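You operate a simulated robot arm through the tools that you are given. There is no shell and no other tool. Be economical: measure what you need, move in short steps, check, and stop when the job is done.

You are at the controls of a simulated robot arm. One attempt, no reset.

## Task
Turn off the air; strip the nozzle and both dowels from the mould.
Fine: the yellow air knob; open the latch once the port lamp is dark; each goes upright into its own stand.

It is judged by the outcome, as a careful person would: the job done as asked, and still so three seconds after it is handed in. It fails if anything else is knocked over, pushed out of place, dropped, spilled or broken.

## Robot
A 6-joint arm with a two-finger gripper on a trunk, on a base that drives. Base frame: it is fixed to the floor where the robot stands at the start and does not move with it; the origin is under the middle of the robot, x ahead of it, y to its left, z up; the surface under the hand at the start is at about z = 0.86. Readings come in m, rad, newtons and seconds.
It reaches about 1.298 m from its shoulder. Its first joint turns from -2.601 to 2.601 rad. Places, roughly: air arm [0.8, -1.2, 1]; black vice knob [0.3, -2.1, 0.9]; bleed knob [0.5, -0.7, 0.9]; blue air button [0.5, -1.5, 0.9]; blue clamp [0.6, 0.3, 1]; chest gauge [0.7, -0.4, 0.9]; door latch [0.3, -1.9, 0.5]; ejector lever [0.5, 0.5, 1]; first hole of the dowel stand [0.9, 0.7, 0.9]; green clamp [0.6, -1.3, 0.9]; middle hole of the dowel stand [0.9, 0.7, 0.9]; middle hole of the nozzle stand [0.7, 0.1, 0.9]; oil pump [0.6, -1.9, 1]; port lamp [0.8, 0.2, 0.9]; port latch [0.6, 0.2, 0.9]; press lever [0.4, -2.2, 1.2]. Payload 1.57 kg.
Tool frame: the origin (TCP) lies between the finger pads and is the grasp point; the fingertips stand 0.021 m ahead of it; z points along the fingers, y is the line along which they close. Largest opening 0.07 m; the body of the gripper starts 0.05 m behind the TCP.
Orientation is that of the tool frame in the base frame, as a unit quaternion [x, y, z, w]. With the fingers straight down and closing along the base's y, the tool's x points along the base's -x, its y along +y and its z along -z.

## Interface
- The arm moves only by the tool jog_arm. Its arguments are lists of equal length, an entry for each row: "jaw": the gripper command, from -1 (shut) to 1 (fully open), values between in proportion; "translation": the shift along the tool's x, y, z in m, a list of three; "turn": the turn, a rotation vector about the tool's x, y, z in rad, a list of three. In form: {"jaw": [jaw, ...], "translation": [[x, y, z], ...], "turn": [[wx, wy, wz], ...]}. A call has 1 to 8 rows; each row is the pose to reach, as a shift and turn from the pose commanded when the call began, along the tool's axes at that moment. Each row takes 0.2 s and may step no farther than 0.05 m and 0.15 rad from the row before; otherwise, or with a gripper value out of range, the whole call is refused. Where a pose cannot be reached the arm comes as near as it can. A force on the tool above 60 N (or 10 N above the force at the start of the call, whichever is more), or a blocked arm, ends the call early, and 0.2 s more pass. Each finger halts on what it meets, pressing with about 22 N; the grip force reading is that of the motor and also rises with nothing between the fingers. The clock runs only during rows and for 0.2 s after the last one: add rows that repeat a pose to give the fingers time. The reply holds the time, the measured pose of the TCP, the force on the tool along the base axes, the opening and the grip force, in the units named above and with some noise, with the torque about the TCP (base axes, N m) and any sound that the robot's microphone picked up.
- Cameras (640 x 400 px; columns grow to the right, rows downward): "scene" is now at [0.0195, 0.1518, 1.8489]; the picture's right is [-0.29, -0.96, 0.00], its down [-0.80, 0.24, -0.55] and it looks along [0.53, -0.16, -0.83] (base axes); focal length 252 px, centre (320, 200). "wrist" rides on the gripper at [0.079, 0.004, -0.081] in the tool frame; the picture's right is [-0.05, 1.00, 0.00], its down [-0.67, -0.04, -0.74] and it looks along [-0.74, -0.04, 0.67] (tool axes); focal length 256 px, centre (320, 200). There is no depth. A picture from a camera that has moved, and an enlarged one, comes with that camera's place and axes in the base frame and with its lens.
- capture(camera): a new picture of that camera. It takes no simulated time.
- lift_body(by): slides the trunk up (or, below 0, down) by that many m; the arm and the scene camera ride with it, the base frame stays. It gives what a move gives, with no picture.
- roll_base(legs): drives the robot by 1 to 6 legs, each [ahead, turn to the left] in m and rad, along the robot's own axes; the way and the turn of a leg run together, so that a leg with both is an arc; at most 1.5 m and 3.142 rad a leg. The arm and the cameras ride along, it lands a little off, and it stops where it bumps. It gives what a move gives.
- head_to(pan, tilt): turns the head with the scene camera to pan (to the left, within 2.705 rad either way) and tilt (down, from -0.506 to 1.204), counted from straight ahead of the robot. It gives what a move gives.
- enlarge(camera, box): a new picture of the part [left, top, right, bottom] of that camera's present view, enlarged. It takes no simulated time.
- sign_off(): hands the job in; it is judged then, once.

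Go step by step. Nothing tells you exact positions but the pictures and the camera data: compare them with the known pose of the tool, close in by small moves and look again before you grip or let go. The budget is 120 turns and 98 pictures, counting those below and the enlarged ones. Unless the task says otherwise, let go and move clear before handing in, and close with one line.

The tools are called as name(argument=value, ...) on one line, values as JSON. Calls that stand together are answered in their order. jog_arm: Moves the arm, as the interface text tells. Its arguments: {"type":"object","properties":{"jaw":{"type":"array","items":{"type":"number"}},"translation":{"type":"array","items":{"type":"array","items":{"type":"number"}}},"turn":{"type":"array","items":{"type":"array","items":{"type":"number"}}}},"required":["jaw","translation","turn"]} The other tools are called the same way: lift_body (by) slides the trunk up or down; roll_base (legs) drives the base; head_to (pan, tilt) turns the head that bears the scene camera; capture (camera) takes a picture; enlarge (camera, box) takes an enlarged picture of a part of a camera's view; sign_off () hands the job in.

At the start:

```text
clock: 0.0
tcp_pos: [0.7294, 0.1822, 1.1969]
tcp_rot: [0.006, 1.0, 0.0, 0.001]
wrist_force: [0.7, -0.1, -0.6]
torque: [-0.01, 0.0, -0.02]
opening: 0.07
gripper_force: 0.1
trunk travel left (down, up): [-0.879, 0.091]
robot x, y, heading: [-0.0, -0.0017, -0.002]
head pan, tilt: [-0.297, 0.984]
```

scene: 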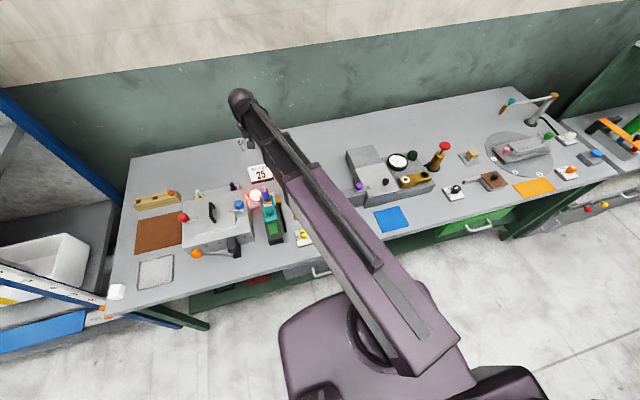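
wrist: 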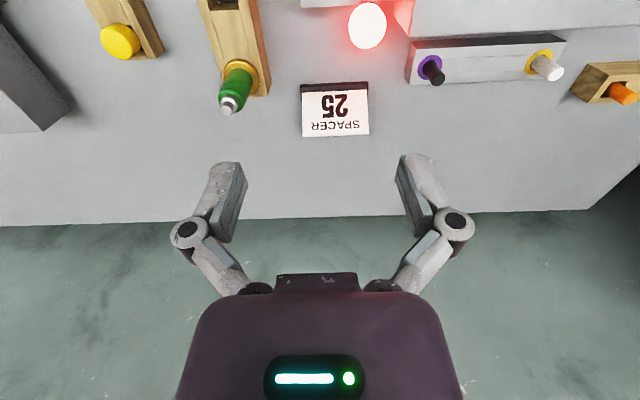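

I see a bench with a grey mould at left, a lit red port lamp, and several stands. I'll zoom in on the mould area before moving.

enlarge(camera="scene", box=[120, 160, 320, 285])

enlarge(camera="scene", box=[320, 80, 640, 280])

```text
3.20 times, centred on (220, 222) of scene
camera zoom: at [0.0195, 0.1518, 1.8489], right [-0.29, -0.96, 0.0], down [-0.8, 0.24, -0.55], along [0.53, -0.16, -0.83], focal length 805 px, centre (640, 128)
```

zoom: 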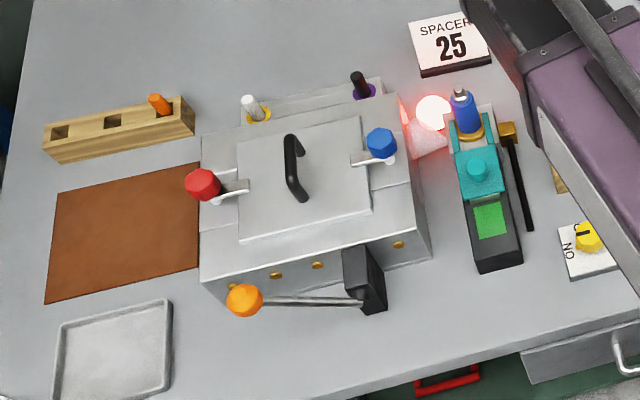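

```text
2.00 times, centred on (480, 180) of scene
camera zoom: at [0.0195, 0.1518, 1.8489], right [-0.29, -0.96, 0.0], down [-0.8, 0.24, -0.55], along [0.53, -0.16, -0.83], focal length 503 px, centre (0, 240)
```

zoom: 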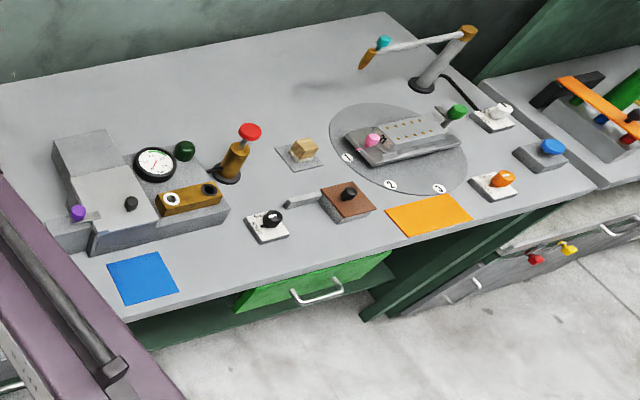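

The yellow knob appears at about (0.49, 0.08, 0.88). The arm hides the nozzle stand, so I'll pull back and look with the wrist camera.

jog_arm(jaw=[1, 1, 1, 1, 1, 1], translation=[[0.05, 0, 0], [0.1, 0, 0], [0.15, 0, 0], [0.2, 0, 0], [0.24, 0, 0], [0.24, 0, 0]], turn=[[0, 0, 0], [0, 0, 0], [0, 0, 0], [0, 0, 0], [0, 0, 0], [0, 0, 0]])

capture(camera="wrist")

capture(camera="scene")

```text
clock: 1.4
tcp_pos: [0.5001, 0.19, 1.1984]
tcp_rot: [0.005, 1.0, 0.0, -0.001]
wrist_force: [-0.3, -0.7, 0.6]
torque: [0.04, 0.01, 0.0]
opening: 0.0698
gripper_force: 0.0
out of reach, approached as far as the arm can: row 5, 6
trunk travel left (down, up): [-0.879, 0.091]
robot x, y, heading: [0.003, 0.0014, 0.002]
head pan, tilt: [-0.297, 0.984]
```

```text
93 pictures are left
camera wrist: at [0.4209, 0.1945, 1.279], right [0.06, 1.0, 0.0], down [0.67, -0.04, 0.74], along [0.74, -0.05, -0.67], focal length 256 px, centre (320, 200)
```

wrist: 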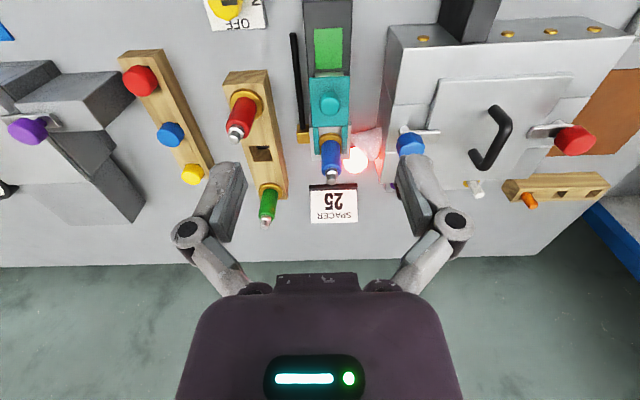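

```text
92 pictures are left
camera scene: at [0.0197, 0.1516, 1.8489], right [-0.29, -0.96, 0.0], down [-0.8, 0.24, -0.55], along [0.53, -0.16, -0.83], focal length 252 px, centre (320, 200)
```

scene: 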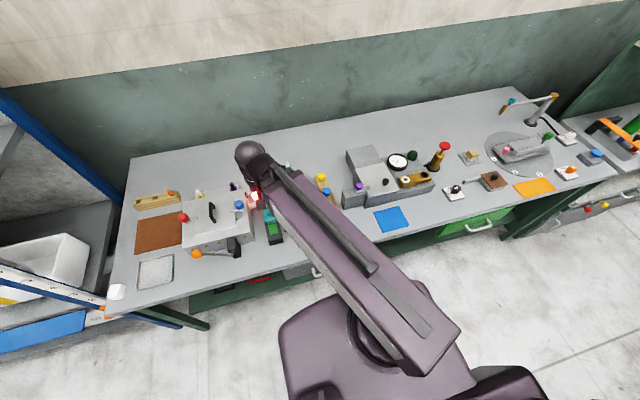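

The blue nozzle sits in the port held by a teal slide; the stand beside it has a free middle hole. I'll go above the yellow knob to read its plate.

jog_arm(jaw=[1, 1, 1, 1, 1], translation=[[0, -0.03, 0.035], [0, -0.06, 0.07], [0, -0.09, 0.105], [0, -0.11, 0.14], [0, -0.11, 0.18]], turn=[[0, 0, 0], [0, 0, 0], [0, 0, 0], [0, 0, 0], [0, 0, 0]])

capture(camera="wrist")

```text
clock: 2.6
tcp_pos: [0.531, 0.0826, 1.1976]
tcp_rot: [0.005, 1.0, 0.0, 0.0]
wrist_force: [-0.5, 0.2, 0.7]
torque: [-0.04, 0.0, 0.03]
opening: 0.0699
gripper_force: 0.0
out of reach, approached as far as the arm can: row 1, 2, 3, 4, 5
trunk travel left (down, up): [-0.879, 0.091]
robot x, y, heading: [0.0025, 0.0016, -0.003]
head pan, tilt: [-0.297, 0.984]
```

```text
91 pictures are left
camera wrist: at [0.4516, 0.0887, 1.279], right [0.06, 1.0, 0.0], down [0.67, -0.04, 0.74], along [0.74, -0.05, -0.67], focal length 256 px, centre (320, 200)
```

wrist: 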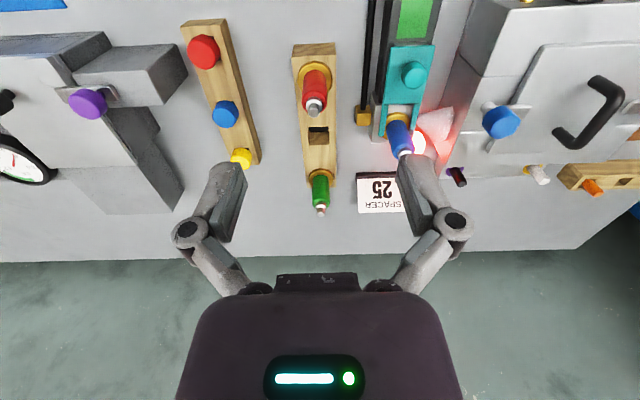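

The arm is too folded here, so I'll back the base away from the bench.

roll_base(legs=[[-0.25, 0]])

capture(camera="scene")

```text
clock: 4.7
tcp_pos: [0.2765, 0.082, 1.1978]
tcp_rot: [0.006, 1.0, 0.0, 0.0]
wrist_force: [-0.9, -0.3, -0.2]
torque: [0.03, -0.05, -0.02]
opening: 0.0698
gripper_force: 0.0
trunk travel left (down, up): [-0.879, 0.091]
robot x, y, heading: [-0.2547, 0.0036, -0.004]
head pan, tilt: [-0.297, 0.984]
```

```text
90 pictures are left
camera scene: at [-0.2353, 0.1518, 1.8489], right [-0.3, -0.96, 0.0], down [-0.8, 0.25, -0.55], along [0.53, -0.16, -0.83], focal length 252 px, centre (320, 200)
```

scene: 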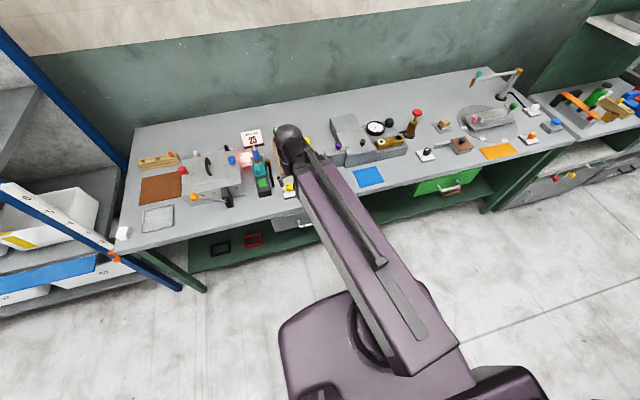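

enlarge(camera="wrist", box=[240, 0, 480, 150])

enlarge(camera="scene", box=[120, 125, 320, 250])

```text
2.67 times, centred on (360, 75) of wrist
camera zoom: at [0.1971, 0.0875, 1.2794], right [0.07, 1.0, 0.0], down [0.67, -0.04, 0.74], along [0.74, -0.05, -0.67], focal length 683 px, centre (213, 533)
```

zoom: 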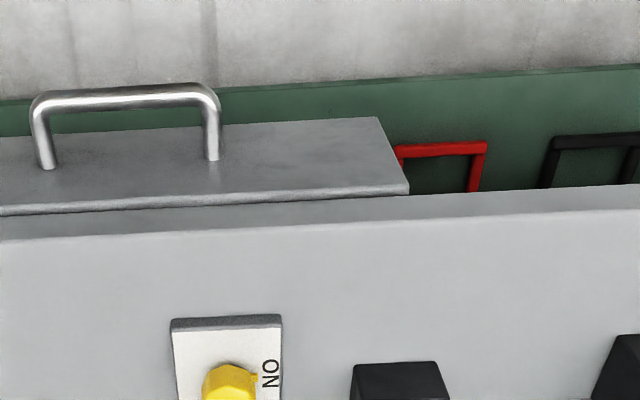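

```text
3.20 times, centred on (220, 188) of scene
camera zoom: at [-0.2353, 0.1518, 1.8489], right [-0.3, -0.96, 0.0], down [-0.8, 0.25, -0.55], along [0.53, -0.16, -0.83], focal length 805 px, centre (640, 240)
```

zoom: 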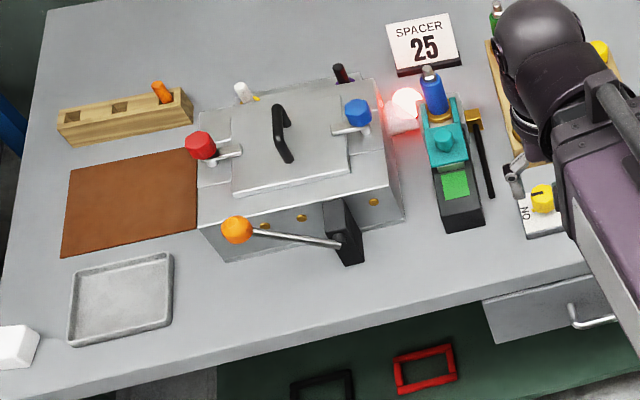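

enlarge(camera="wrist", box=[270, 100, 400, 181])

enlarge(camera="wrist", box=[240, 80, 560, 280])

```text
4.92 times, centred on (335, 140) of wrist
camera zoom: at [0.1971, 0.0875, 1.2794], right [0.07, 1.0, 0.0], down [0.67, -0.04, 0.74], along [0.74, -0.05, -0.67], focal length 1260 px, centre (246, 493)
```

zoom: 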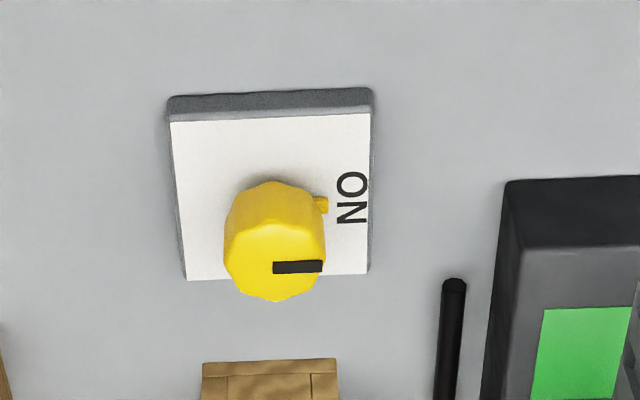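

```text
2.00 times, centred on (400, 180) of wrist
camera zoom: at [0.1971, 0.0875, 1.2794], right [0.07, 1.0, 0.0], down [0.67, -0.04, 0.74], along [0.74, -0.05, -0.67], focal length 512 px, centre (160, 240)
```

zoom: 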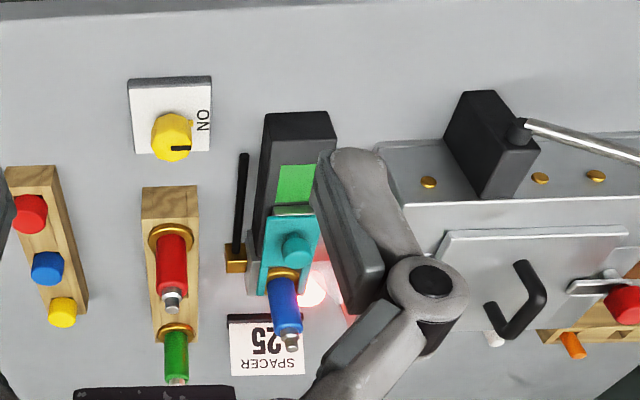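

The knob points to ON (toward +y); OFF is on the far side, so it needs a quarter turn clockwise seen from above. Next I go above it at about (0.486, 0.08).

jog_arm(jaw=[0.8, 0.8, 0.8, 0.8, 0.8, 0.8], translation=[[-0.035, 0, 0.035], [-0.07, 0, 0.07], [-0.105, 0, 0.105], [-0.14, 0, 0.14], [-0.175, 0, 0.175], [-0.209, 0, 0.21]], turn=[[0, 0, 0], [0, 0, 0], [0, 0, 0], [0, 0, 0], [0, 0, 0], [0, 0, 0]])

capture(camera="wrist")

```text
clock: 6.1
tcp_pos: [0.4947, 0.0869, 1.1963]
tcp_rot: [0.008, 1.0, 0.0, -0.001]
wrist_force: [0.7, 0.2, 0.3]
torque: [0.0, 0.02, -0.01]
opening: 0.0629
gripper_force: 0.1
out of reach, approached as far as the arm can: row 1, 2, 3, 4, 5, 6
trunk travel left (down, up): [-0.879, 0.091]
robot x, y, heading: [-0.2542, -0.0007, -0.002]
head pan, tilt: [-0.297, 0.984]
```

```text
85 pictures are left
camera wrist: at [0.4161, 0.0927, 1.2781], right [0.07, 1.0, 0.0], down [0.67, -0.04, 0.74], along [0.74, -0.05, -0.67], focal length 256 px, centre (320, 200)
```

wrist: 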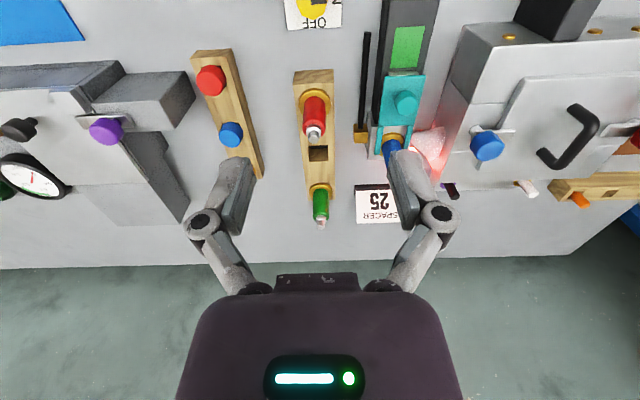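

The arm won't go lower from this trunk height, so I'll slide the trunk down 0.2 m; the tool stays well above the knob.

lift_body(by=-0.2)

capture(camera="wrist")

capture(camera="scene")

```text
clock: 8.3
tcp_pos: [0.4934, 0.0878, 0.998]
tcp_rot: [0.007, 1.0, 0.001, 0.0]
wrist_force: [-0.2, -0.6, -0.3]
torque: [-0.01, 0.01, 0.03]
opening: 0.063
gripper_force: 0.0
trunk travel left (down, up): [-0.679, 0.291]
robot x, y, heading: [-0.2505, -0.0008, -0.001]
head pan, tilt: [-0.297, 0.984]
```

```text
84 pictures are left
camera wrist: at [0.4134, 0.0925, 1.0791], right [0.07, 1.0, 0.0], down [0.67, -0.04, 0.74], along [0.74, -0.05, -0.67], focal length 256 px, centre (320, 200)
```

wrist: 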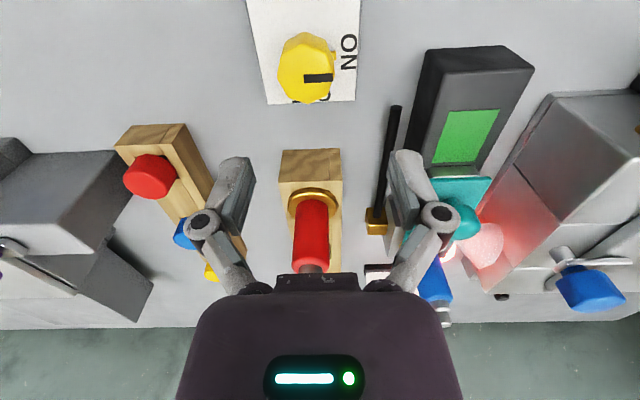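

```text
83 pictures are left
camera scene: at [-0.2338, 0.1518, 1.6489], right [-0.3, -0.96, 0.0], down [-0.8, 0.25, -0.55], along [0.53, -0.16, -0.83], focal length 252 px, centre (320, 200)
```

scene: 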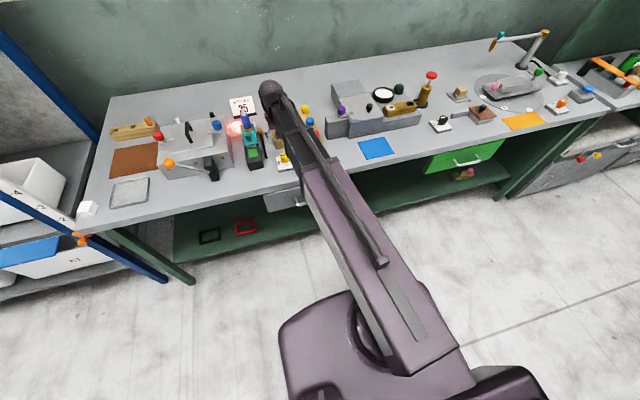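

jog_arm(jaw=[0.8, 0.8], translation=[[0.0155, -0.01, 0.025], [0.0155, -0.01, 0.045]], turn=[[0, 0, 0], [0, 0, 0]])

capture(camera="wrist")

```text
clock: 8.9
tcp_pos: [0.4788, 0.077, 0.9983]
tcp_rot: [0.007, 1.0, 0.0, -0.001]
wrist_force: [-0.3, 0.1, 0.8]
torque: [0.01, 0.01, 0.0]
opening: 0.0629
gripper_force: 0.1
out of reach, approached as far as the arm can: row 1, 2
trunk travel left (down, up): [-0.679, 0.291]
robot x, y, heading: [-0.2559, 0.0076, -0.004]
head pan, tilt: [-0.297, 0.984]
```

```text
82 pictures are left
camera wrist: at [0.3989, 0.0826, 1.079], right [0.07, 1.0, 0.0], down [0.67, -0.04, 0.74], along [0.74, -0.05, -0.67], focal length 256 px, centre (320, 200)
```

wrist: 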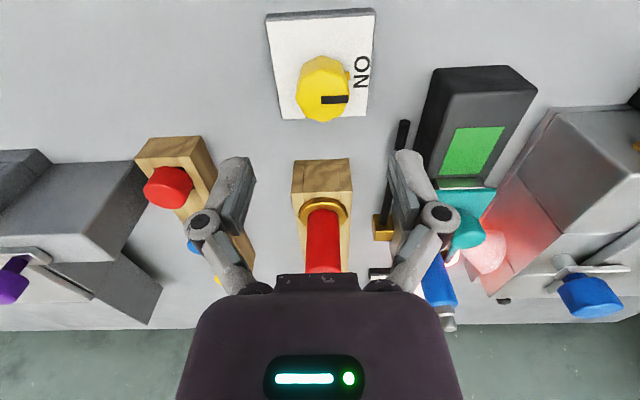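

jog_arm(jaw=[0.8, 0.8, 0.8, 0.8], translation=[[-0.002, 0.002, -0.04], [-0.002, 0.002, -0.08], [-0.002, 0.002, -0.12], [-0.002, 0.002, -0.16]], turn=[[0, 0, 0], [0, 0, 0], [0, 0, 0], [0, 0, 0]])

lift_body(by=-0.17)

capture(camera="wrist")

```text
clock: 9.9
tcp_pos: [0.4784, 0.0781, 0.998]
tcp_rot: [0.008, 1.0, 0.0, -0.001]
wrist_force: [-0.3, -0.5, 0.1]
torque: [0.03, -0.01, -0.01]
opening: 0.063
gripper_force: 0.0
out of reach, approached as far as the arm can: row 1, 2, 3, 4
trunk travel left (down, up): [-0.679, 0.291]
robot x, y, heading: [-0.2555, -0.0001, -0.004]
head pan, tilt: [-0.297, 0.984]
```

```text
clock: 11.2
tcp_pos: [0.4776, 0.0779, 0.8828]
tcp_rot: [0.006, 1.0, 0.0, 0.004]
wrist_force: [-1.0, 2.4, 59.8]
torque: [0.12, 0.34, -0.1]
opening: 0.0717
gripper_force: 31.9
trunk travel left (down, up): [-0.56, 0.41]
robot x, y, heading: [-0.2495, 0.0003, -0.002]
head pan, tilt: [-0.297, 0.984]
stopped: the force on the tool passed its limit at 337 N (the readings are from after the stop); the commanded pose is now the measured one
```

```text
81 pictures are left
camera wrist: at [0.3979, 0.0827, 0.9631], right [0.07, 1.0, 0.0], down [0.66, -0.04, 0.75], along [0.75, -0.05, -0.66], focal length 256 px, centre (320, 200)
```

wrist: 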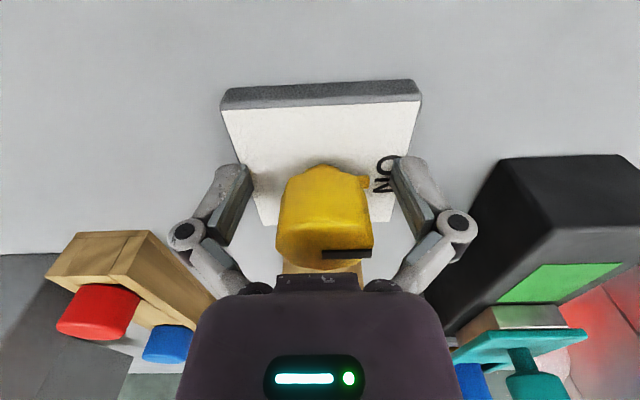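

The trunk move pressed the fingertips onto the plate, and the arm itself evidently cannot change height; height comes from the trunk only. I'll lift slightly before anything else.

lift_body(by=0.018)

capture(camera="wrist")

enlarge(camera="scene", box=[100, 60, 340, 210])

```text
clock: 11.8
tcp_pos: [0.4829, 0.0778, 0.8959]
tcp_rot: [0.007, 1.0, 0.0, 0.004]
wrist_force: [-0.2, -0.4, -0.9]
torque: [0.01, -0.03, -0.01]
opening: 0.0631
gripper_force: 0.0
trunk travel left (down, up): [-0.578, 0.392]
robot x, y, heading: [-0.2526, 0.0027, -0.001]
head pan, tilt: [-0.297, 0.984]
```

```text
80 pictures are left
camera wrist: at [0.4021, 0.0828, 0.9768], right [0.07, 1.0, 0.0], down [0.66, -0.04, 0.75], along [0.75, -0.05, -0.66], focal length 256 px, centre (320, 200)
```

wrist: 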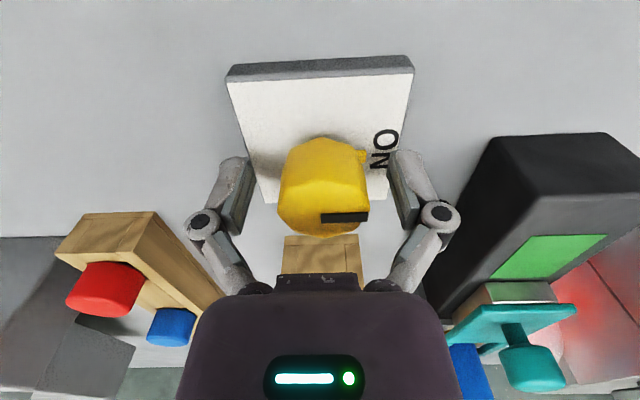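

```text
2.67 times, centred on (220, 135) of scene
camera zoom: at [-0.2333, 0.1519, 1.5474], right [-0.3, -0.96, 0.0], down [-0.8, 0.25, -0.55], along [0.53, -0.16, -0.83], focal length 671 px, centre (587, 373)
```

zoom: 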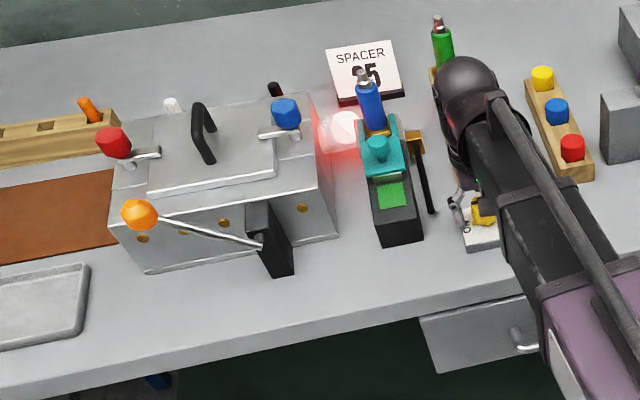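

The fingers now straddle the knob with its centre at the TCP. I'll close gently on it.

jog_arm(jaw=[0.3, -0.1, -0.5, -1, -1], translation=[[0, 0, 0], [0, 0, 0], [0, 0, 0], [0, 0, 0], [0, 0, 0]], turn=[[0, 0, 0], [0, 0, 0], [0, 0, 0], [0, 0, 0], [0, 0, 0]])

```text
clock: 13.0
tcp_pos: [0.4806, 0.0789, 0.8967]
tcp_rot: [0.006, 1.0, 0.0, 0.003]
wrist_force: [1.5, 11.6, 3.2]
torque: [0.28, 0.09, -0.03]
opening: 0.0352
gripper_force: 32.3
trunk travel left (down, up): [-0.578, 0.392]
robot x, y, heading: [-0.2482, 0.0029, -0.004]
head pan, tilt: [-0.297, 0.984]
```

Knob gripped (35 mm). Turning clockwise seen from above, in small steps.

jog_arm(jaw=[-1, -1, -1, -1, -1, -1], translation=[[0, 0.001, 0], [0, 0.001, 0], [0, 0.001, 0], [0, 0.001, 0], [0, 0.001, 0], [0, 0.001, 0]], turn=[[0, 0, 0.12], [0, 0, 0.24], [0, 0, 0.36], [0, 0, 0.48], [0, 0, 0.6], [0, 0, 0.72]])

capture(camera="wrist")

```text
clock: 14.4
tcp_pos: [0.482, 0.0787, 0.8958]
tcp_rot: [0.36, 0.933, 0.0, 0.004]
wrist_force: [4.6, 1.7, 4.6]
torque: [-0.65, -0.67, 0.01]
opening: 0.0353
gripper_force: 32.1
trunk travel left (down, up): [-0.578, 0.392]
robot x, y, heading: [-0.2504, -0.0018, -0.001]
head pan, tilt: [-0.297, 0.984]
```

```text
78 pictures are left
camera wrist: at [0.4248, 0.1348, 0.9773], right [0.71, 0.7, 0.0], down [0.46, -0.47, 0.75], along [0.53, -0.53, -0.66], focal length 256 px, centre (320, 200)
```

wrist: 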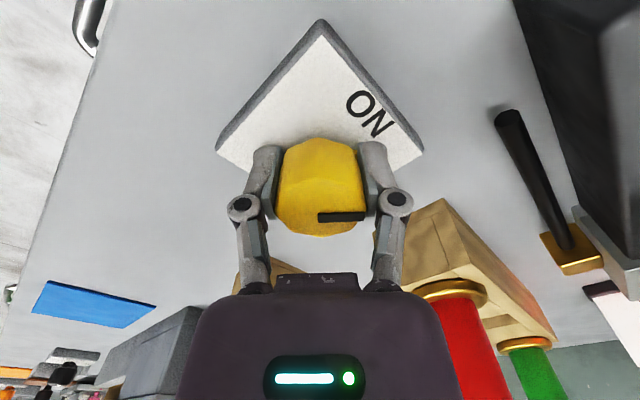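

The knob is turning with the fingers; I'll do the other half of the quarter turn.

jog_arm(jaw=[-1, -1, -1, -1, -1, -1, -1], translation=[[0, 0, 0], [0, 0, 0], [0, 0, 0], [0, 0, 0], [0, 0, 0], [0, 0, 0], [0, 0, 0]], turn=[[0, 0, 0.12], [0, 0, 0.24], [0, 0, 0.36], [0, 0, 0.48], [0, 0, 0.6], [0, 0, 0.72], [0, 0, 0.83]])

capture(camera="wrist")

enlarge(camera="scene", box=[100, 60, 340, 210])

```text
clock: 16.0
tcp_pos: [0.4806, 0.0775, 0.8969]
tcp_rot: [0.706, 0.708, 0.002, 0.002]
wrist_force: [-5.9, -1.6, -4.5]
torque: [-0.93, 0.01, 0.01]
opening: 0.0354
gripper_force: 31.9
trunk travel left (down, up): [-0.578, 0.392]
robot x, y, heading: [-0.252, -0.0004, -0.001]
head pan, tilt: [-0.297, 0.984]
```

```text
77 pictures are left
camera wrist: at [0.4843, 0.1574, 0.9778], right [1.0, -0.05, 0.01], down [-0.04, -0.67, 0.75], along [-0.03, -0.74, -0.67], focal length 256 px, centre (320, 200)
```

wrist: 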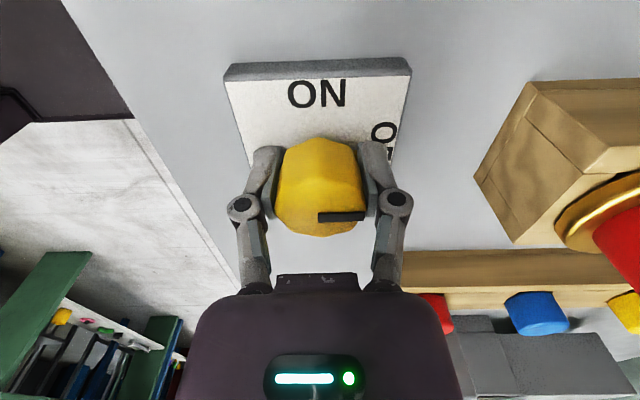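

```text
2.67 times, centred on (220, 135) of scene
camera zoom: at [-0.2336, 0.1519, 1.5477], right [-0.3, -0.96, 0.0], down [-0.8, 0.25, -0.55], along [0.53, -0.16, -0.83], focal length 671 px, centre (587, 373)
```

zoom: 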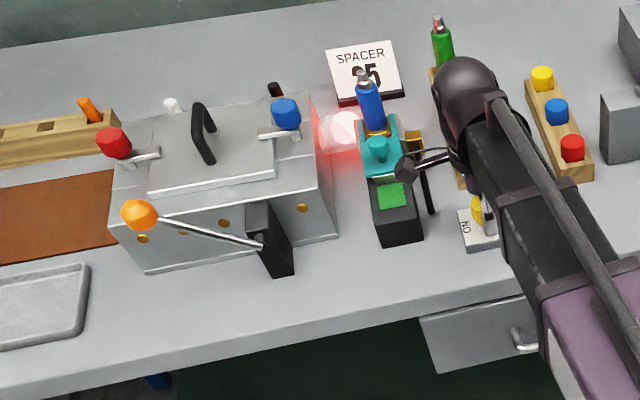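

The knob now points at OFF, while the lamp is still lit (pressure bleeding down). I'll release and rise.

jog_arm(jaw=[-0.5, 0, 0.4, 0.6, 0.6], translation=[[0, 0, 0], [0, 0, 0], [0, 0, 0], [0, 0, 0], [0, 0, 0]], turn=[[0, 0, 0], [0, 0, 0], [0, 0, 0], [0, 0, 0], [0, 0, 0]])

lift_body(by=0.2)

capture(camera="wrist")

enlarge(camera="scene", box=[120, 80, 340, 218])

```text
clock: 17.2
tcp_pos: [0.4821, 0.0767, 0.8951]
tcp_rot: [0.705, 0.709, 0.002, 0.003]
wrist_force: [-0.5, -0.4, 0.0]
torque: [-0.02, 0.0, 0.01]
opening: 0.0561
gripper_force: 0.1
trunk travel left (down, up): [-0.578, 0.392]
robot x, y, heading: [-0.2498, 0.0033, -0.004]
head pan, tilt: [-0.297, 0.984]
```

```text
clock: 19.4
tcp_pos: [0.4811, 0.0785, 1.0964]
tcp_rot: [0.705, 0.709, 0.002, 0.002]
wrist_force: [0.0, 0.3, 0.5]
torque: [0.02, -0.01, 0.0]
opening: 0.0559
gripper_force: 0.0
trunk travel left (down, up): [-0.778, 0.192]
robot x, y, heading: [-0.2571, 0.0005, -0.002]
head pan, tilt: [-0.297, 0.984]
```

```text
75 pictures are left
camera wrist: at [0.4847, 0.1576, 1.1777], right [1.0, -0.05, 0.01], down [-0.04, -0.67, 0.74], along [-0.03, -0.74, -0.67], focal length 256 px, centre (320, 200)
```

wrist: 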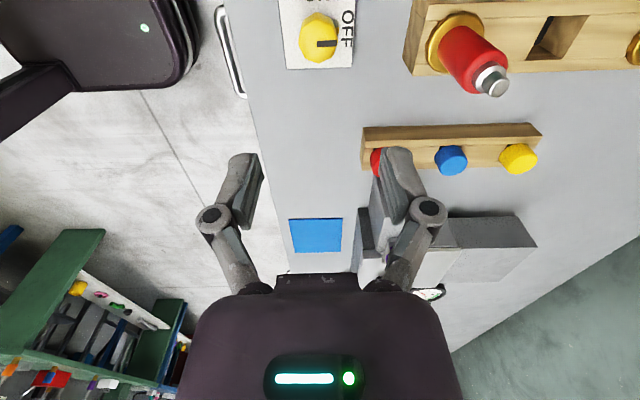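

```text
2.90 times, centred on (230, 149) of scene
camera zoom: at [-0.2334, 0.1519, 1.7477], right [-0.3, -0.96, 0.0], down [-0.8, 0.25, -0.55], along [0.53, -0.16, -0.83], focal length 729 px, centre (581, 348)
```

zoom: 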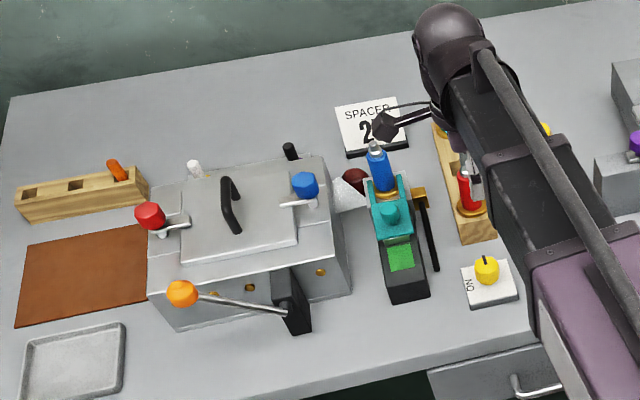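

The lamp has gone dark. Now I'll rotate the tool back and view the port latch closely.

jog_arm(jaw=[0.6, 0.6, 0.6, 0.6, 0.6, 0.6, 0.6, 0.6], translation=[[0.015, -0.004, 0], [0.03, -0.008, 0], [0.045, -0.012, 0], [0.06, -0.016, 0], [0.075, -0.02, 0], [0.09, -0.024, 0], [0.105, -0.028, 0], [0.12, -0.03, 0]], turn=[[0, 0, -0.145], [0, 0, -0.29], [0, 0, -0.435], [0, 0, -0.58], [0, 0, -0.725], [0, 0, -0.87], [0, 0, -1.015], [0, 0, -1.16]])

jog_arm(jaw=[0.6, 0.6, 0.6], translation=[[0, 0, 0], [0, 0, 0], [0, 0, 0]], turn=[[0, 0, -0.145], [0, 0, -0.29], [0, 0, -0.4]])

capture(camera="wrist")

```text
clock: 21.2
tcp_pos: [0.4514, 0.1991, 1.0967]
tcp_rot: [0.2, 0.98, 0.0, 0.003]
wrist_force: [0.8, -0.3, -0.5]
torque: [0.01, -0.01, -0.04]
opening: 0.056
gripper_force: 0.1
trunk travel left (down, up): [-0.778, 0.192]
robot x, y, heading: [-0.2555, 0.0044, -0.002]
head pan, tilt: [-0.297, 0.984]
```

```text
clock: 22.0
tcp_pos: [0.4522, 0.1973, 1.0962]
tcp_rot: [0.001, 1.0, 0.0, 0.004]
wrist_force: [-0.2, 0.1, 0.1]
torque: [0.0, -0.05, 0.02]
opening: 0.0561
gripper_force: 0.1
trunk travel left (down, up): [-0.778, 0.192]
robot x, y, heading: [-0.2565, 0.0009, -0.003]
head pan, tilt: [-0.297, 0.984]
```

```text
73 pictures are left
camera wrist: at [0.3718, 0.2024, 1.1773], right [0.05, 1.0, 0.0], down [0.66, -0.04, 0.75], along [0.75, -0.04, -0.66], focal length 256 px, centre (320, 200)
```

wrist: 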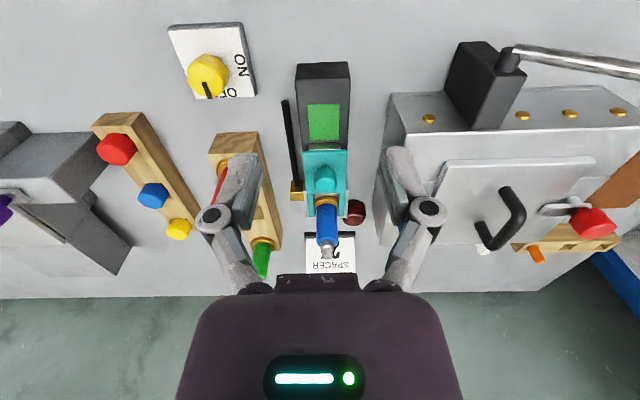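

enlarge(camera="wrist", box=[240, 50, 480, 280])

enlarge(camera="scene", box=[180, 90, 300, 190])

```text
1.74 times, centred on (360, 165) of wrist
camera zoom: at [0.3718, 0.2024, 1.1773], right [0.05, 1.0, 0.0], down [0.66, -0.04, 0.75], along [0.75, -0.04, -0.66], focal length 445 px, centre (250, 261)
```

zoom: 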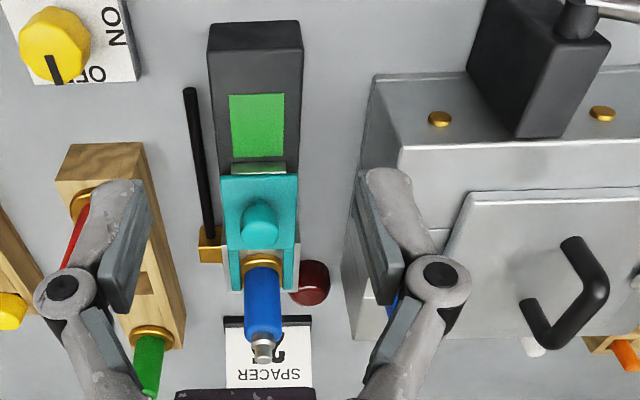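

```text
4.00 times, centred on (240, 140) of scene
camera zoom: at [-0.2335, 0.1518, 1.7478], right [-0.3, -0.96, 0.0], down [-0.8, 0.25, -0.55], along [0.53, -0.16, -0.83], focal length 1006 px, centre (640, 440)
```

zoom: 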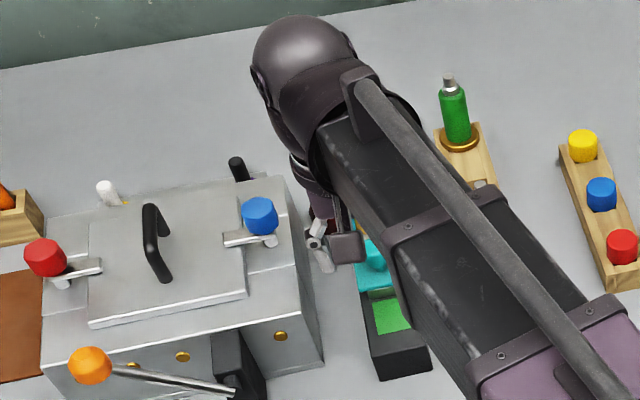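

The teal plate is a fork around the nozzle that should slide back toward the green patch (−x). I'll get a second, lower view to triangulate its peg.

lift_body(by=-0.1)

enlarge(camera="wrist", box=[220, 60, 460, 300])

```text
clock: 23.3
tcp_pos: [0.4514, 0.1966, 0.9953]
tcp_rot: [0.002, 1.0, 0.001, 0.003]
wrist_force: [0.3, 0.0, 0.2]
torque: [0.0, 0.02, 0.03]
opening: 0.0559
gripper_force: 0.0
trunk travel left (down, up): [-0.678, 0.292]
robot x, y, heading: [-0.252, 0.0031, -0.003]
head pan, tilt: [-0.297, 0.984]
```

```text
1.67 times, centred on (340, 180) of wrist
camera zoom: at [0.3717, 0.2025, 1.0774], right [0.06, 1.0, 0.0], down [0.66, -0.04, 0.75], along [0.75, -0.04, -0.66], focal length 427 px, centre (287, 233)
```

zoom: 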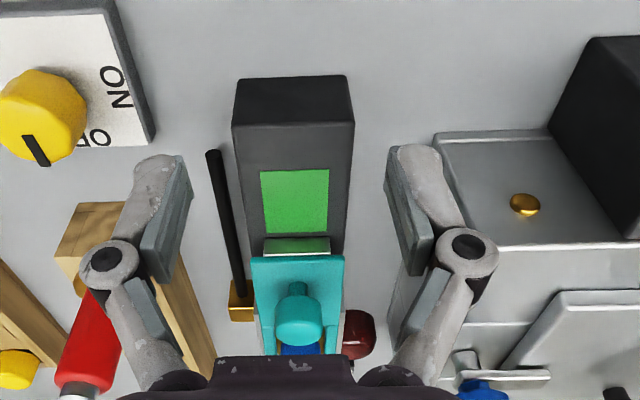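

Triangulation puts the peg near (0.58, 0.199), top about 0.955, with plate top about 0.928. I'll move over it at the current height (fingertips clear by ~2 cm) and check.

jog_arm(jaw=[0.6, 0.6, 0.6, 0.6], translation=[[-0.04, 0.002, 0], [-0.08, 0.002, 0], [-0.11, 0.002, 0], [-0.128, 0.002, 0]], turn=[[0, 0, 0], [0, 0, 0], [0, 0, 0], [0, 0, 0]])

capture(camera="wrist")

enlarge(camera="scene", box=[160, 70, 320, 190])

```text
clock: 24.3
tcp_pos: [0.5789, 0.1987, 0.9965]
tcp_rot: [0.001, 1.0, 0.0, 0.003]
wrist_force: [0.3, 0.0, 0.0]
torque: [0.0, -0.03, -0.01]
opening: 0.0562
gripper_force: 0.0
trunk travel left (down, up): [-0.678, 0.292]
robot x, y, heading: [-0.2547, 0.0027, -0.002]
head pan, tilt: [-0.297, 0.984]
```

```text
69 pictures are left
camera wrist: at [0.5, 0.2031, 1.0771], right [0.06, 1.0, 0.0], down [0.66, -0.04, 0.75], along [0.75, -0.04, -0.66], focal length 256 px, centre (320, 200)
```

wrist: 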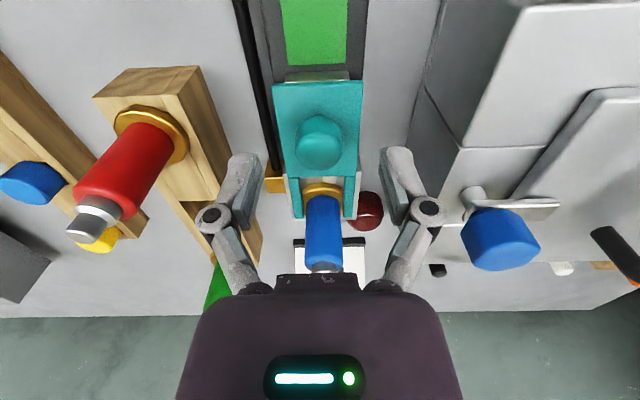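

```text
3.33 times, centred on (240, 130) of scene
camera zoom: at [-0.2332, 0.1519, 1.6478], right [-0.3, -0.96, 0.0], down [-0.8, 0.25, -0.55], along [0.53, -0.16, -0.83], focal length 838 px, centre (587, 433)
```

zoom: 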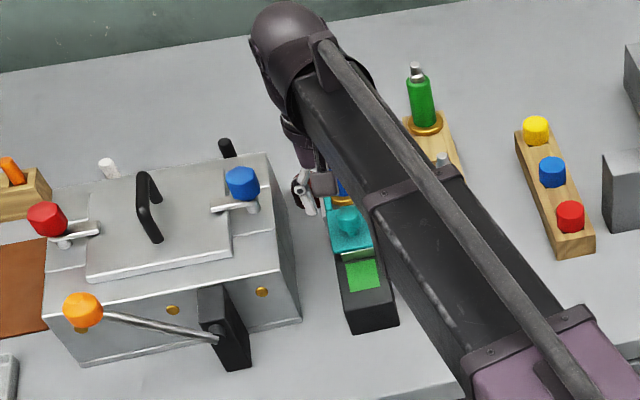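

Refined peg centre is about (0.594, 0.197, top 0.947). I'll centre on it and narrow the jaws a little for clearance from the mould.

jog_arm(jaw=[0.4, 0.35, 0.35], translation=[[-0.015, -0.0015, 0], [-0.015, -0.0015, 0], [-0.015, -0.0015, 0]], turn=[[0, 0, 0], [0, 0, 0], [0, 0, 0]])

lift_body(by=-0.035)

capture(camera="wrist")

```text
clock: 25.1
tcp_pos: [0.5961, 0.1962, 0.9962]
tcp_rot: [0.002, 1.0, 0.0, 0.003]
wrist_force: [0.3, -0.4, -0.1]
torque: [-0.02, 0.0, 0.03]
opening: 0.0474
gripper_force: 0.1
trunk travel left (down, up): [-0.678, 0.292]
robot x, y, heading: [-0.2515, 0.002, -0.001]
head pan, tilt: [-0.297, 0.984]
```

```text
clock: 25.9
tcp_pos: [0.5959, 0.1964, 0.9612]
tcp_rot: [0.001, 1.0, 0.0, 0.003]
wrist_force: [0.5, -0.5, 0.1]
torque: [0.01, -0.02, 0.02]
opening: 0.0471
gripper_force: 0.0
trunk travel left (down, up): [-0.643, 0.327]
robot x, y, heading: [-0.2521, -0.0023, -0.001]
head pan, tilt: [-0.297, 0.984]
```

```text
67 pictures are left
camera wrist: at [0.5157, 0.2014, 1.0423], right [0.06, 1.0, 0.0], down [0.66, -0.04, 0.75], along [0.75, -0.04, -0.66], focal length 256 px, centre (320, 200)
```

wrist: 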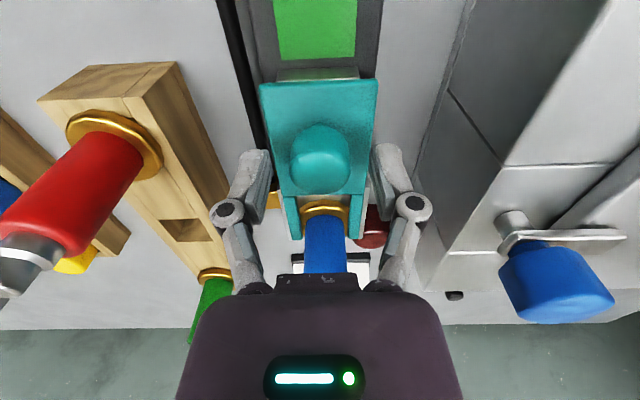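

lift_body(by=-0.006)

jog_arm(jaw=[0, -0.4, -0.8, -1], translation=[[-0.001, 0.001, 0], [-0.001, 0.001, 0], [-0.001, 0.001, 0], [-0.001, 0.001, 0]], turn=[[0, 0, 0], [0, 0, 0], [0, 0, 0], [0, 0, 0]])

capture(camera="wrist")

```text
clock: 26.5
tcp_pos: [0.5947, 0.1963, 0.9551]
tcp_rot: [0.002, 1.0, 0.001, 0.004]
wrist_force: [-0.3, -0.2, -0.2]
torque: [-0.01, 0.02, -0.01]
opening: 0.0471
gripper_force: 0.1
trunk travel left (down, up): [-0.637, 0.333]
robot x, y, heading: [-0.2547, 0.0002, 0.003]
head pan, tilt: [-0.297, 0.984]
```

```text
clock: 27.5
tcp_pos: [0.5967, 0.1964, 0.955]
tcp_rot: [0.002, 1.0, 0.0, 0.004]
wrist_force: [0.0, -4.2, 0.6]
torque: [-0.11, 0.04, 0.06]
opening: 0.0275
gripper_force: 32.3
trunk travel left (down, up): [-0.637, 0.333]
robot x, y, heading: [-0.2542, 0.0024, -0.004]
head pan, tilt: [-0.297, 0.984]
```

```text
66 pictures are left
camera wrist: at [0.5173, 0.2016, 1.0364], right [0.06, 1.0, 0.0], down [0.66, -0.04, 0.75], along [0.75, -0.04, -0.66], focal length 256 px, centre (320, 200)
```

wrist: 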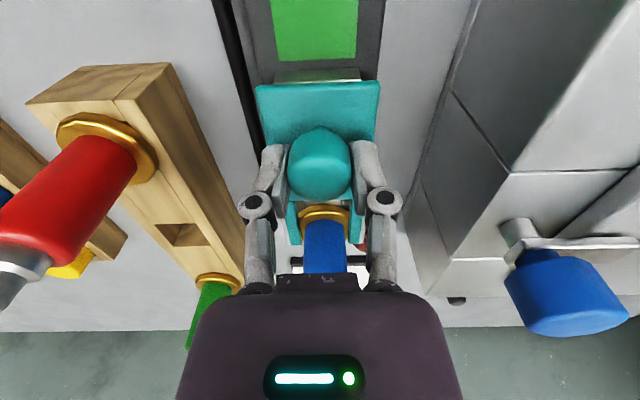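

Peg gripped (27.5 mm). Now I'll pull it straight toward the robot in small steps.

jog_arm(jaw=[-1, -1, -1, -1, -1], translation=[[0.01, 0, 0], [0.02, 0, 0], [0.03, 0, 0], [0.04, 0, 0], [0.05, 0, 0]], turn=[[0, 0, 0], [0, 0, 0], [0, 0, 0], [0, 0, 0], [0, 0, 0]])

capture(camera="wrist")

```text
clock: 28.7
tcp_pos: [0.5464, 0.1971, 0.9558]
tcp_rot: [0.002, 1.0, 0.0, 0.004]
wrist_force: [0.3, 6.2, 2.0]
torque: [0.13, -0.29, -0.07]
opening: 0.0275
gripper_force: 32.0
trunk travel left (down, up): [-0.637, 0.333]
robot x, y, heading: [-0.2543, 0.002, -0.001]
head pan, tilt: [-0.297, 0.984]
```

```text
65 pictures are left
camera wrist: at [0.4665, 0.2022, 1.0363], right [0.06, 1.0, 0.0], down [0.66, -0.04, 0.75], along [0.75, -0.04, -0.66], focal length 256 px, centre (320, 200)
```

wrist: 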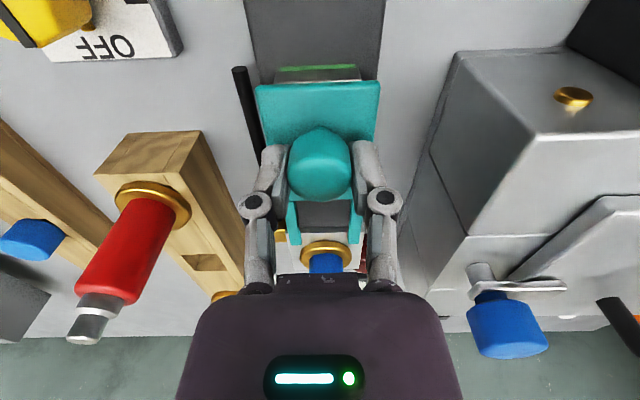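

The fork is clear of the nozzle collar; a sliver of green still shows, so I'll pull a bit more until it stops.

jog_arm(jaw=[-1, -1, -1], translation=[[0.005, 0, 0], [0.01, 0, 0], [0.014, 0, 0]], turn=[[0, 0, 0], [0, 0, 0], [0, 0, 0]])

capture(camera="wrist")

```text
clock: 29.5
tcp_pos: [0.5375, 0.1978, 0.9532]
tcp_rot: [0.003, 1.0, 0.0, 0.005]
wrist_force: [26.2, 7.6, 5.1]
torque: [0.18, -0.48, -0.02]
opening: 0.0278
gripper_force: 31.7
trunk travel left (down, up): [-0.637, 0.333]
robot x, y, heading: [-0.2543, 0.0027, -0.007]
head pan, tilt: [-0.297, 0.984]
```

```text
64 pictures are left
camera wrist: at [0.4565, 0.2023, 1.0344], right [0.06, 1.0, 0.0], down [0.66, -0.04, 0.75], along [0.75, -0.04, -0.66], focal length 256 px, centre (320, 200)
```

wrist: 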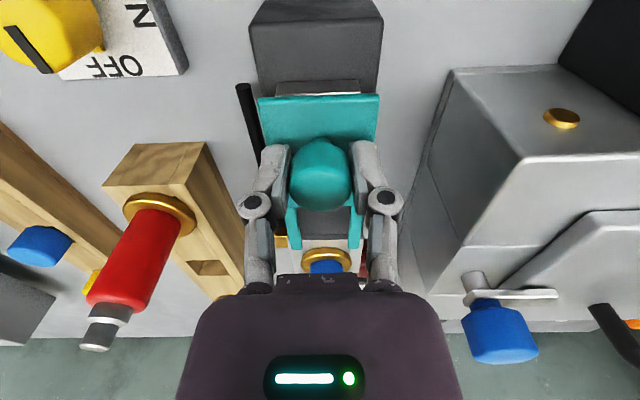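

Latch is at its end stop with the green covered. I'll release and rise, then look at the nozzle.

jog_arm(jaw=[-0.6, -0.2, 0.2, 0.5, 0.6], translation=[[-0.004, 0, 0], [-0.004, 0, 0], [-0.004, 0, 0], [-0.004, 0, 0], [-0.004, 0, 0]], turn=[[0, 0, 0], [0, 0, 0], [0, 0, 0], [0, 0, 0], [0, 0, 0]])

lift_body(by=0.15)

capture(camera="wrist")

enlarge(camera="scene", box=[100, 70, 340, 220])

```text
clock: 30.7
tcp_pos: [0.5379, 0.1962, 0.9546]
tcp_rot: [0.002, 1.0, 0.001, 0.004]
wrist_force: [0.6, 0.0, -0.1]
torque: [-0.07, 0.01, 0.03]
opening: 0.0562
gripper_force: 0.1
trunk travel left (down, up): [-0.637, 0.333]
robot x, y, heading: [-0.2539, 0.0004, -0.003]
head pan, tilt: [-0.297, 0.984]
```

```text
clock: 32.4
tcp_pos: [0.5367, 0.1978, 1.1056]
tcp_rot: [0.002, 1.0, 0.001, 0.003]
wrist_force: [0.2, -0.5, 0.1]
torque: [0.02, 0.03, 0.02]
opening: 0.0561
gripper_force: 0.0
trunk travel left (down, up): [-0.787, 0.183]
robot x, y, heading: [-0.2563, 0.0001, -0.005]
head pan, tilt: [-0.297, 0.984]
```

```text
63 pictures are left
camera wrist: at [0.4571, 0.2019, 1.1862], right [0.06, 1.0, 0.0], down [0.66, -0.04, 0.75], along [0.75, -0.04, -0.66], focal length 256 px, centre (320, 200)
```

wrist: 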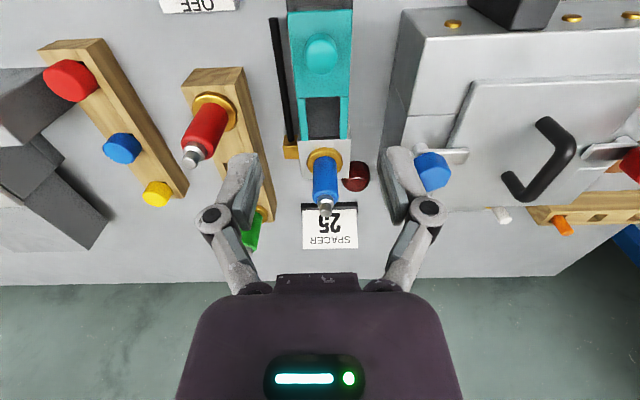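

```text
2.67 times, centred on (220, 145) of scene
camera zoom: at [-0.2334, 0.1519, 1.7567], right [-0.3, -0.96, 0.0], down [-0.8, 0.25, -0.55], along [0.53, -0.16, -0.83], focal length 671 px, centre (587, 347)
```

zoom: 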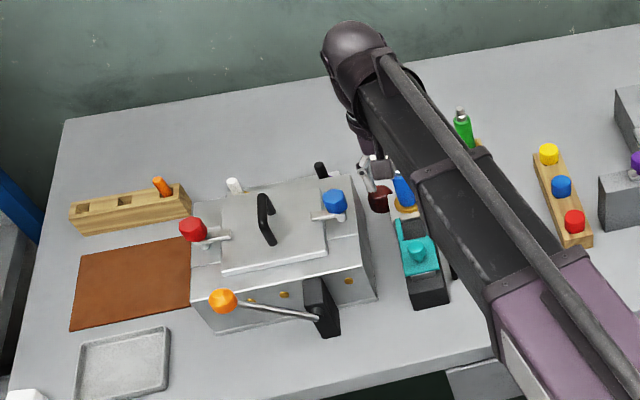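

The latch is fully open and the nozzle stands free in its port, near (0.697, 0.197) with its tip at about z 0.985. I'll move above it and check alignment.

jog_arm(jaw=[0.6, 0.6, 0.6, 0.6], translation=[[-0.045, -0.001, 0], [-0.09, -0.001, 0], [-0.13, -0.001, 0], [-0.16, -0.001, 0]], turn=[[0, 0, 0], [0, 0, 0], [0, 0, 0], [0, 0, 0]])

capture(camera="wrist")

enlarge(camera="scene", box=[180, 70, 300, 170])

```text
clock: 33.4
tcp_pos: [0.699, 0.1956, 1.1056]
tcp_rot: [0.001, 1.0, 0.001, 0.004]
wrist_force: [0.7, 0.0, 0.2]
torque: [0.0, 0.02, 0.0]
opening: 0.056
gripper_force: 0.1
trunk travel left (down, up): [-0.787, 0.183]
robot x, y, heading: [-0.2543, 0.0059, -0.003]
head pan, tilt: [-0.297, 0.984]
```

```text
61 pictures are left
camera wrist: at [0.6186, 0.2003, 1.186], right [0.06, 1.0, 0.0], down [0.66, -0.04, 0.75], along [0.75, -0.04, -0.66], focal length 256 px, centre (320, 200)
```

wrist: 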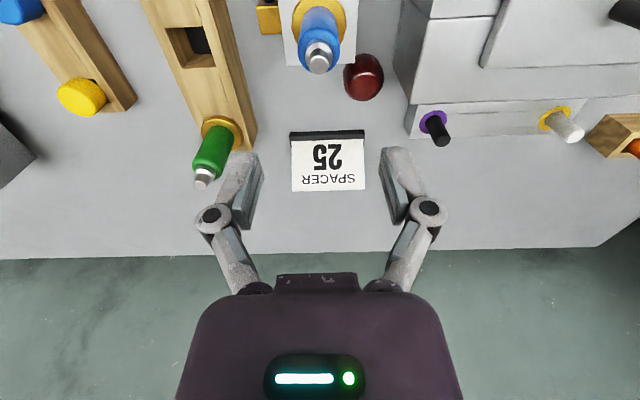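

```text
4.00 times, centred on (240, 120) of scene
camera zoom: at [-0.233, 0.1519, 1.7567], right [-0.3, -0.96, 0.0], down [-0.8, 0.25, -0.55], along [0.53, -0.16, -0.83], focal length 1006 px, centre (640, 520)
```

zoom: 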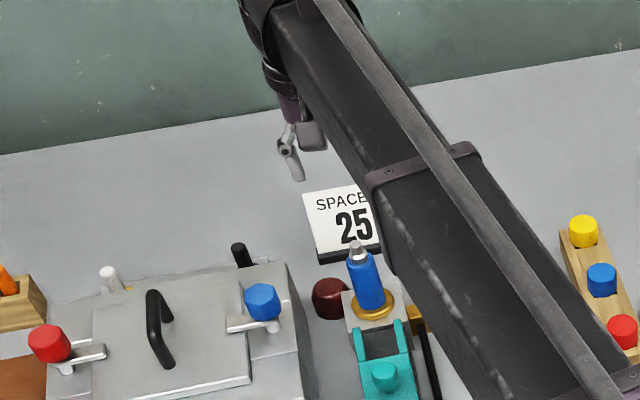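

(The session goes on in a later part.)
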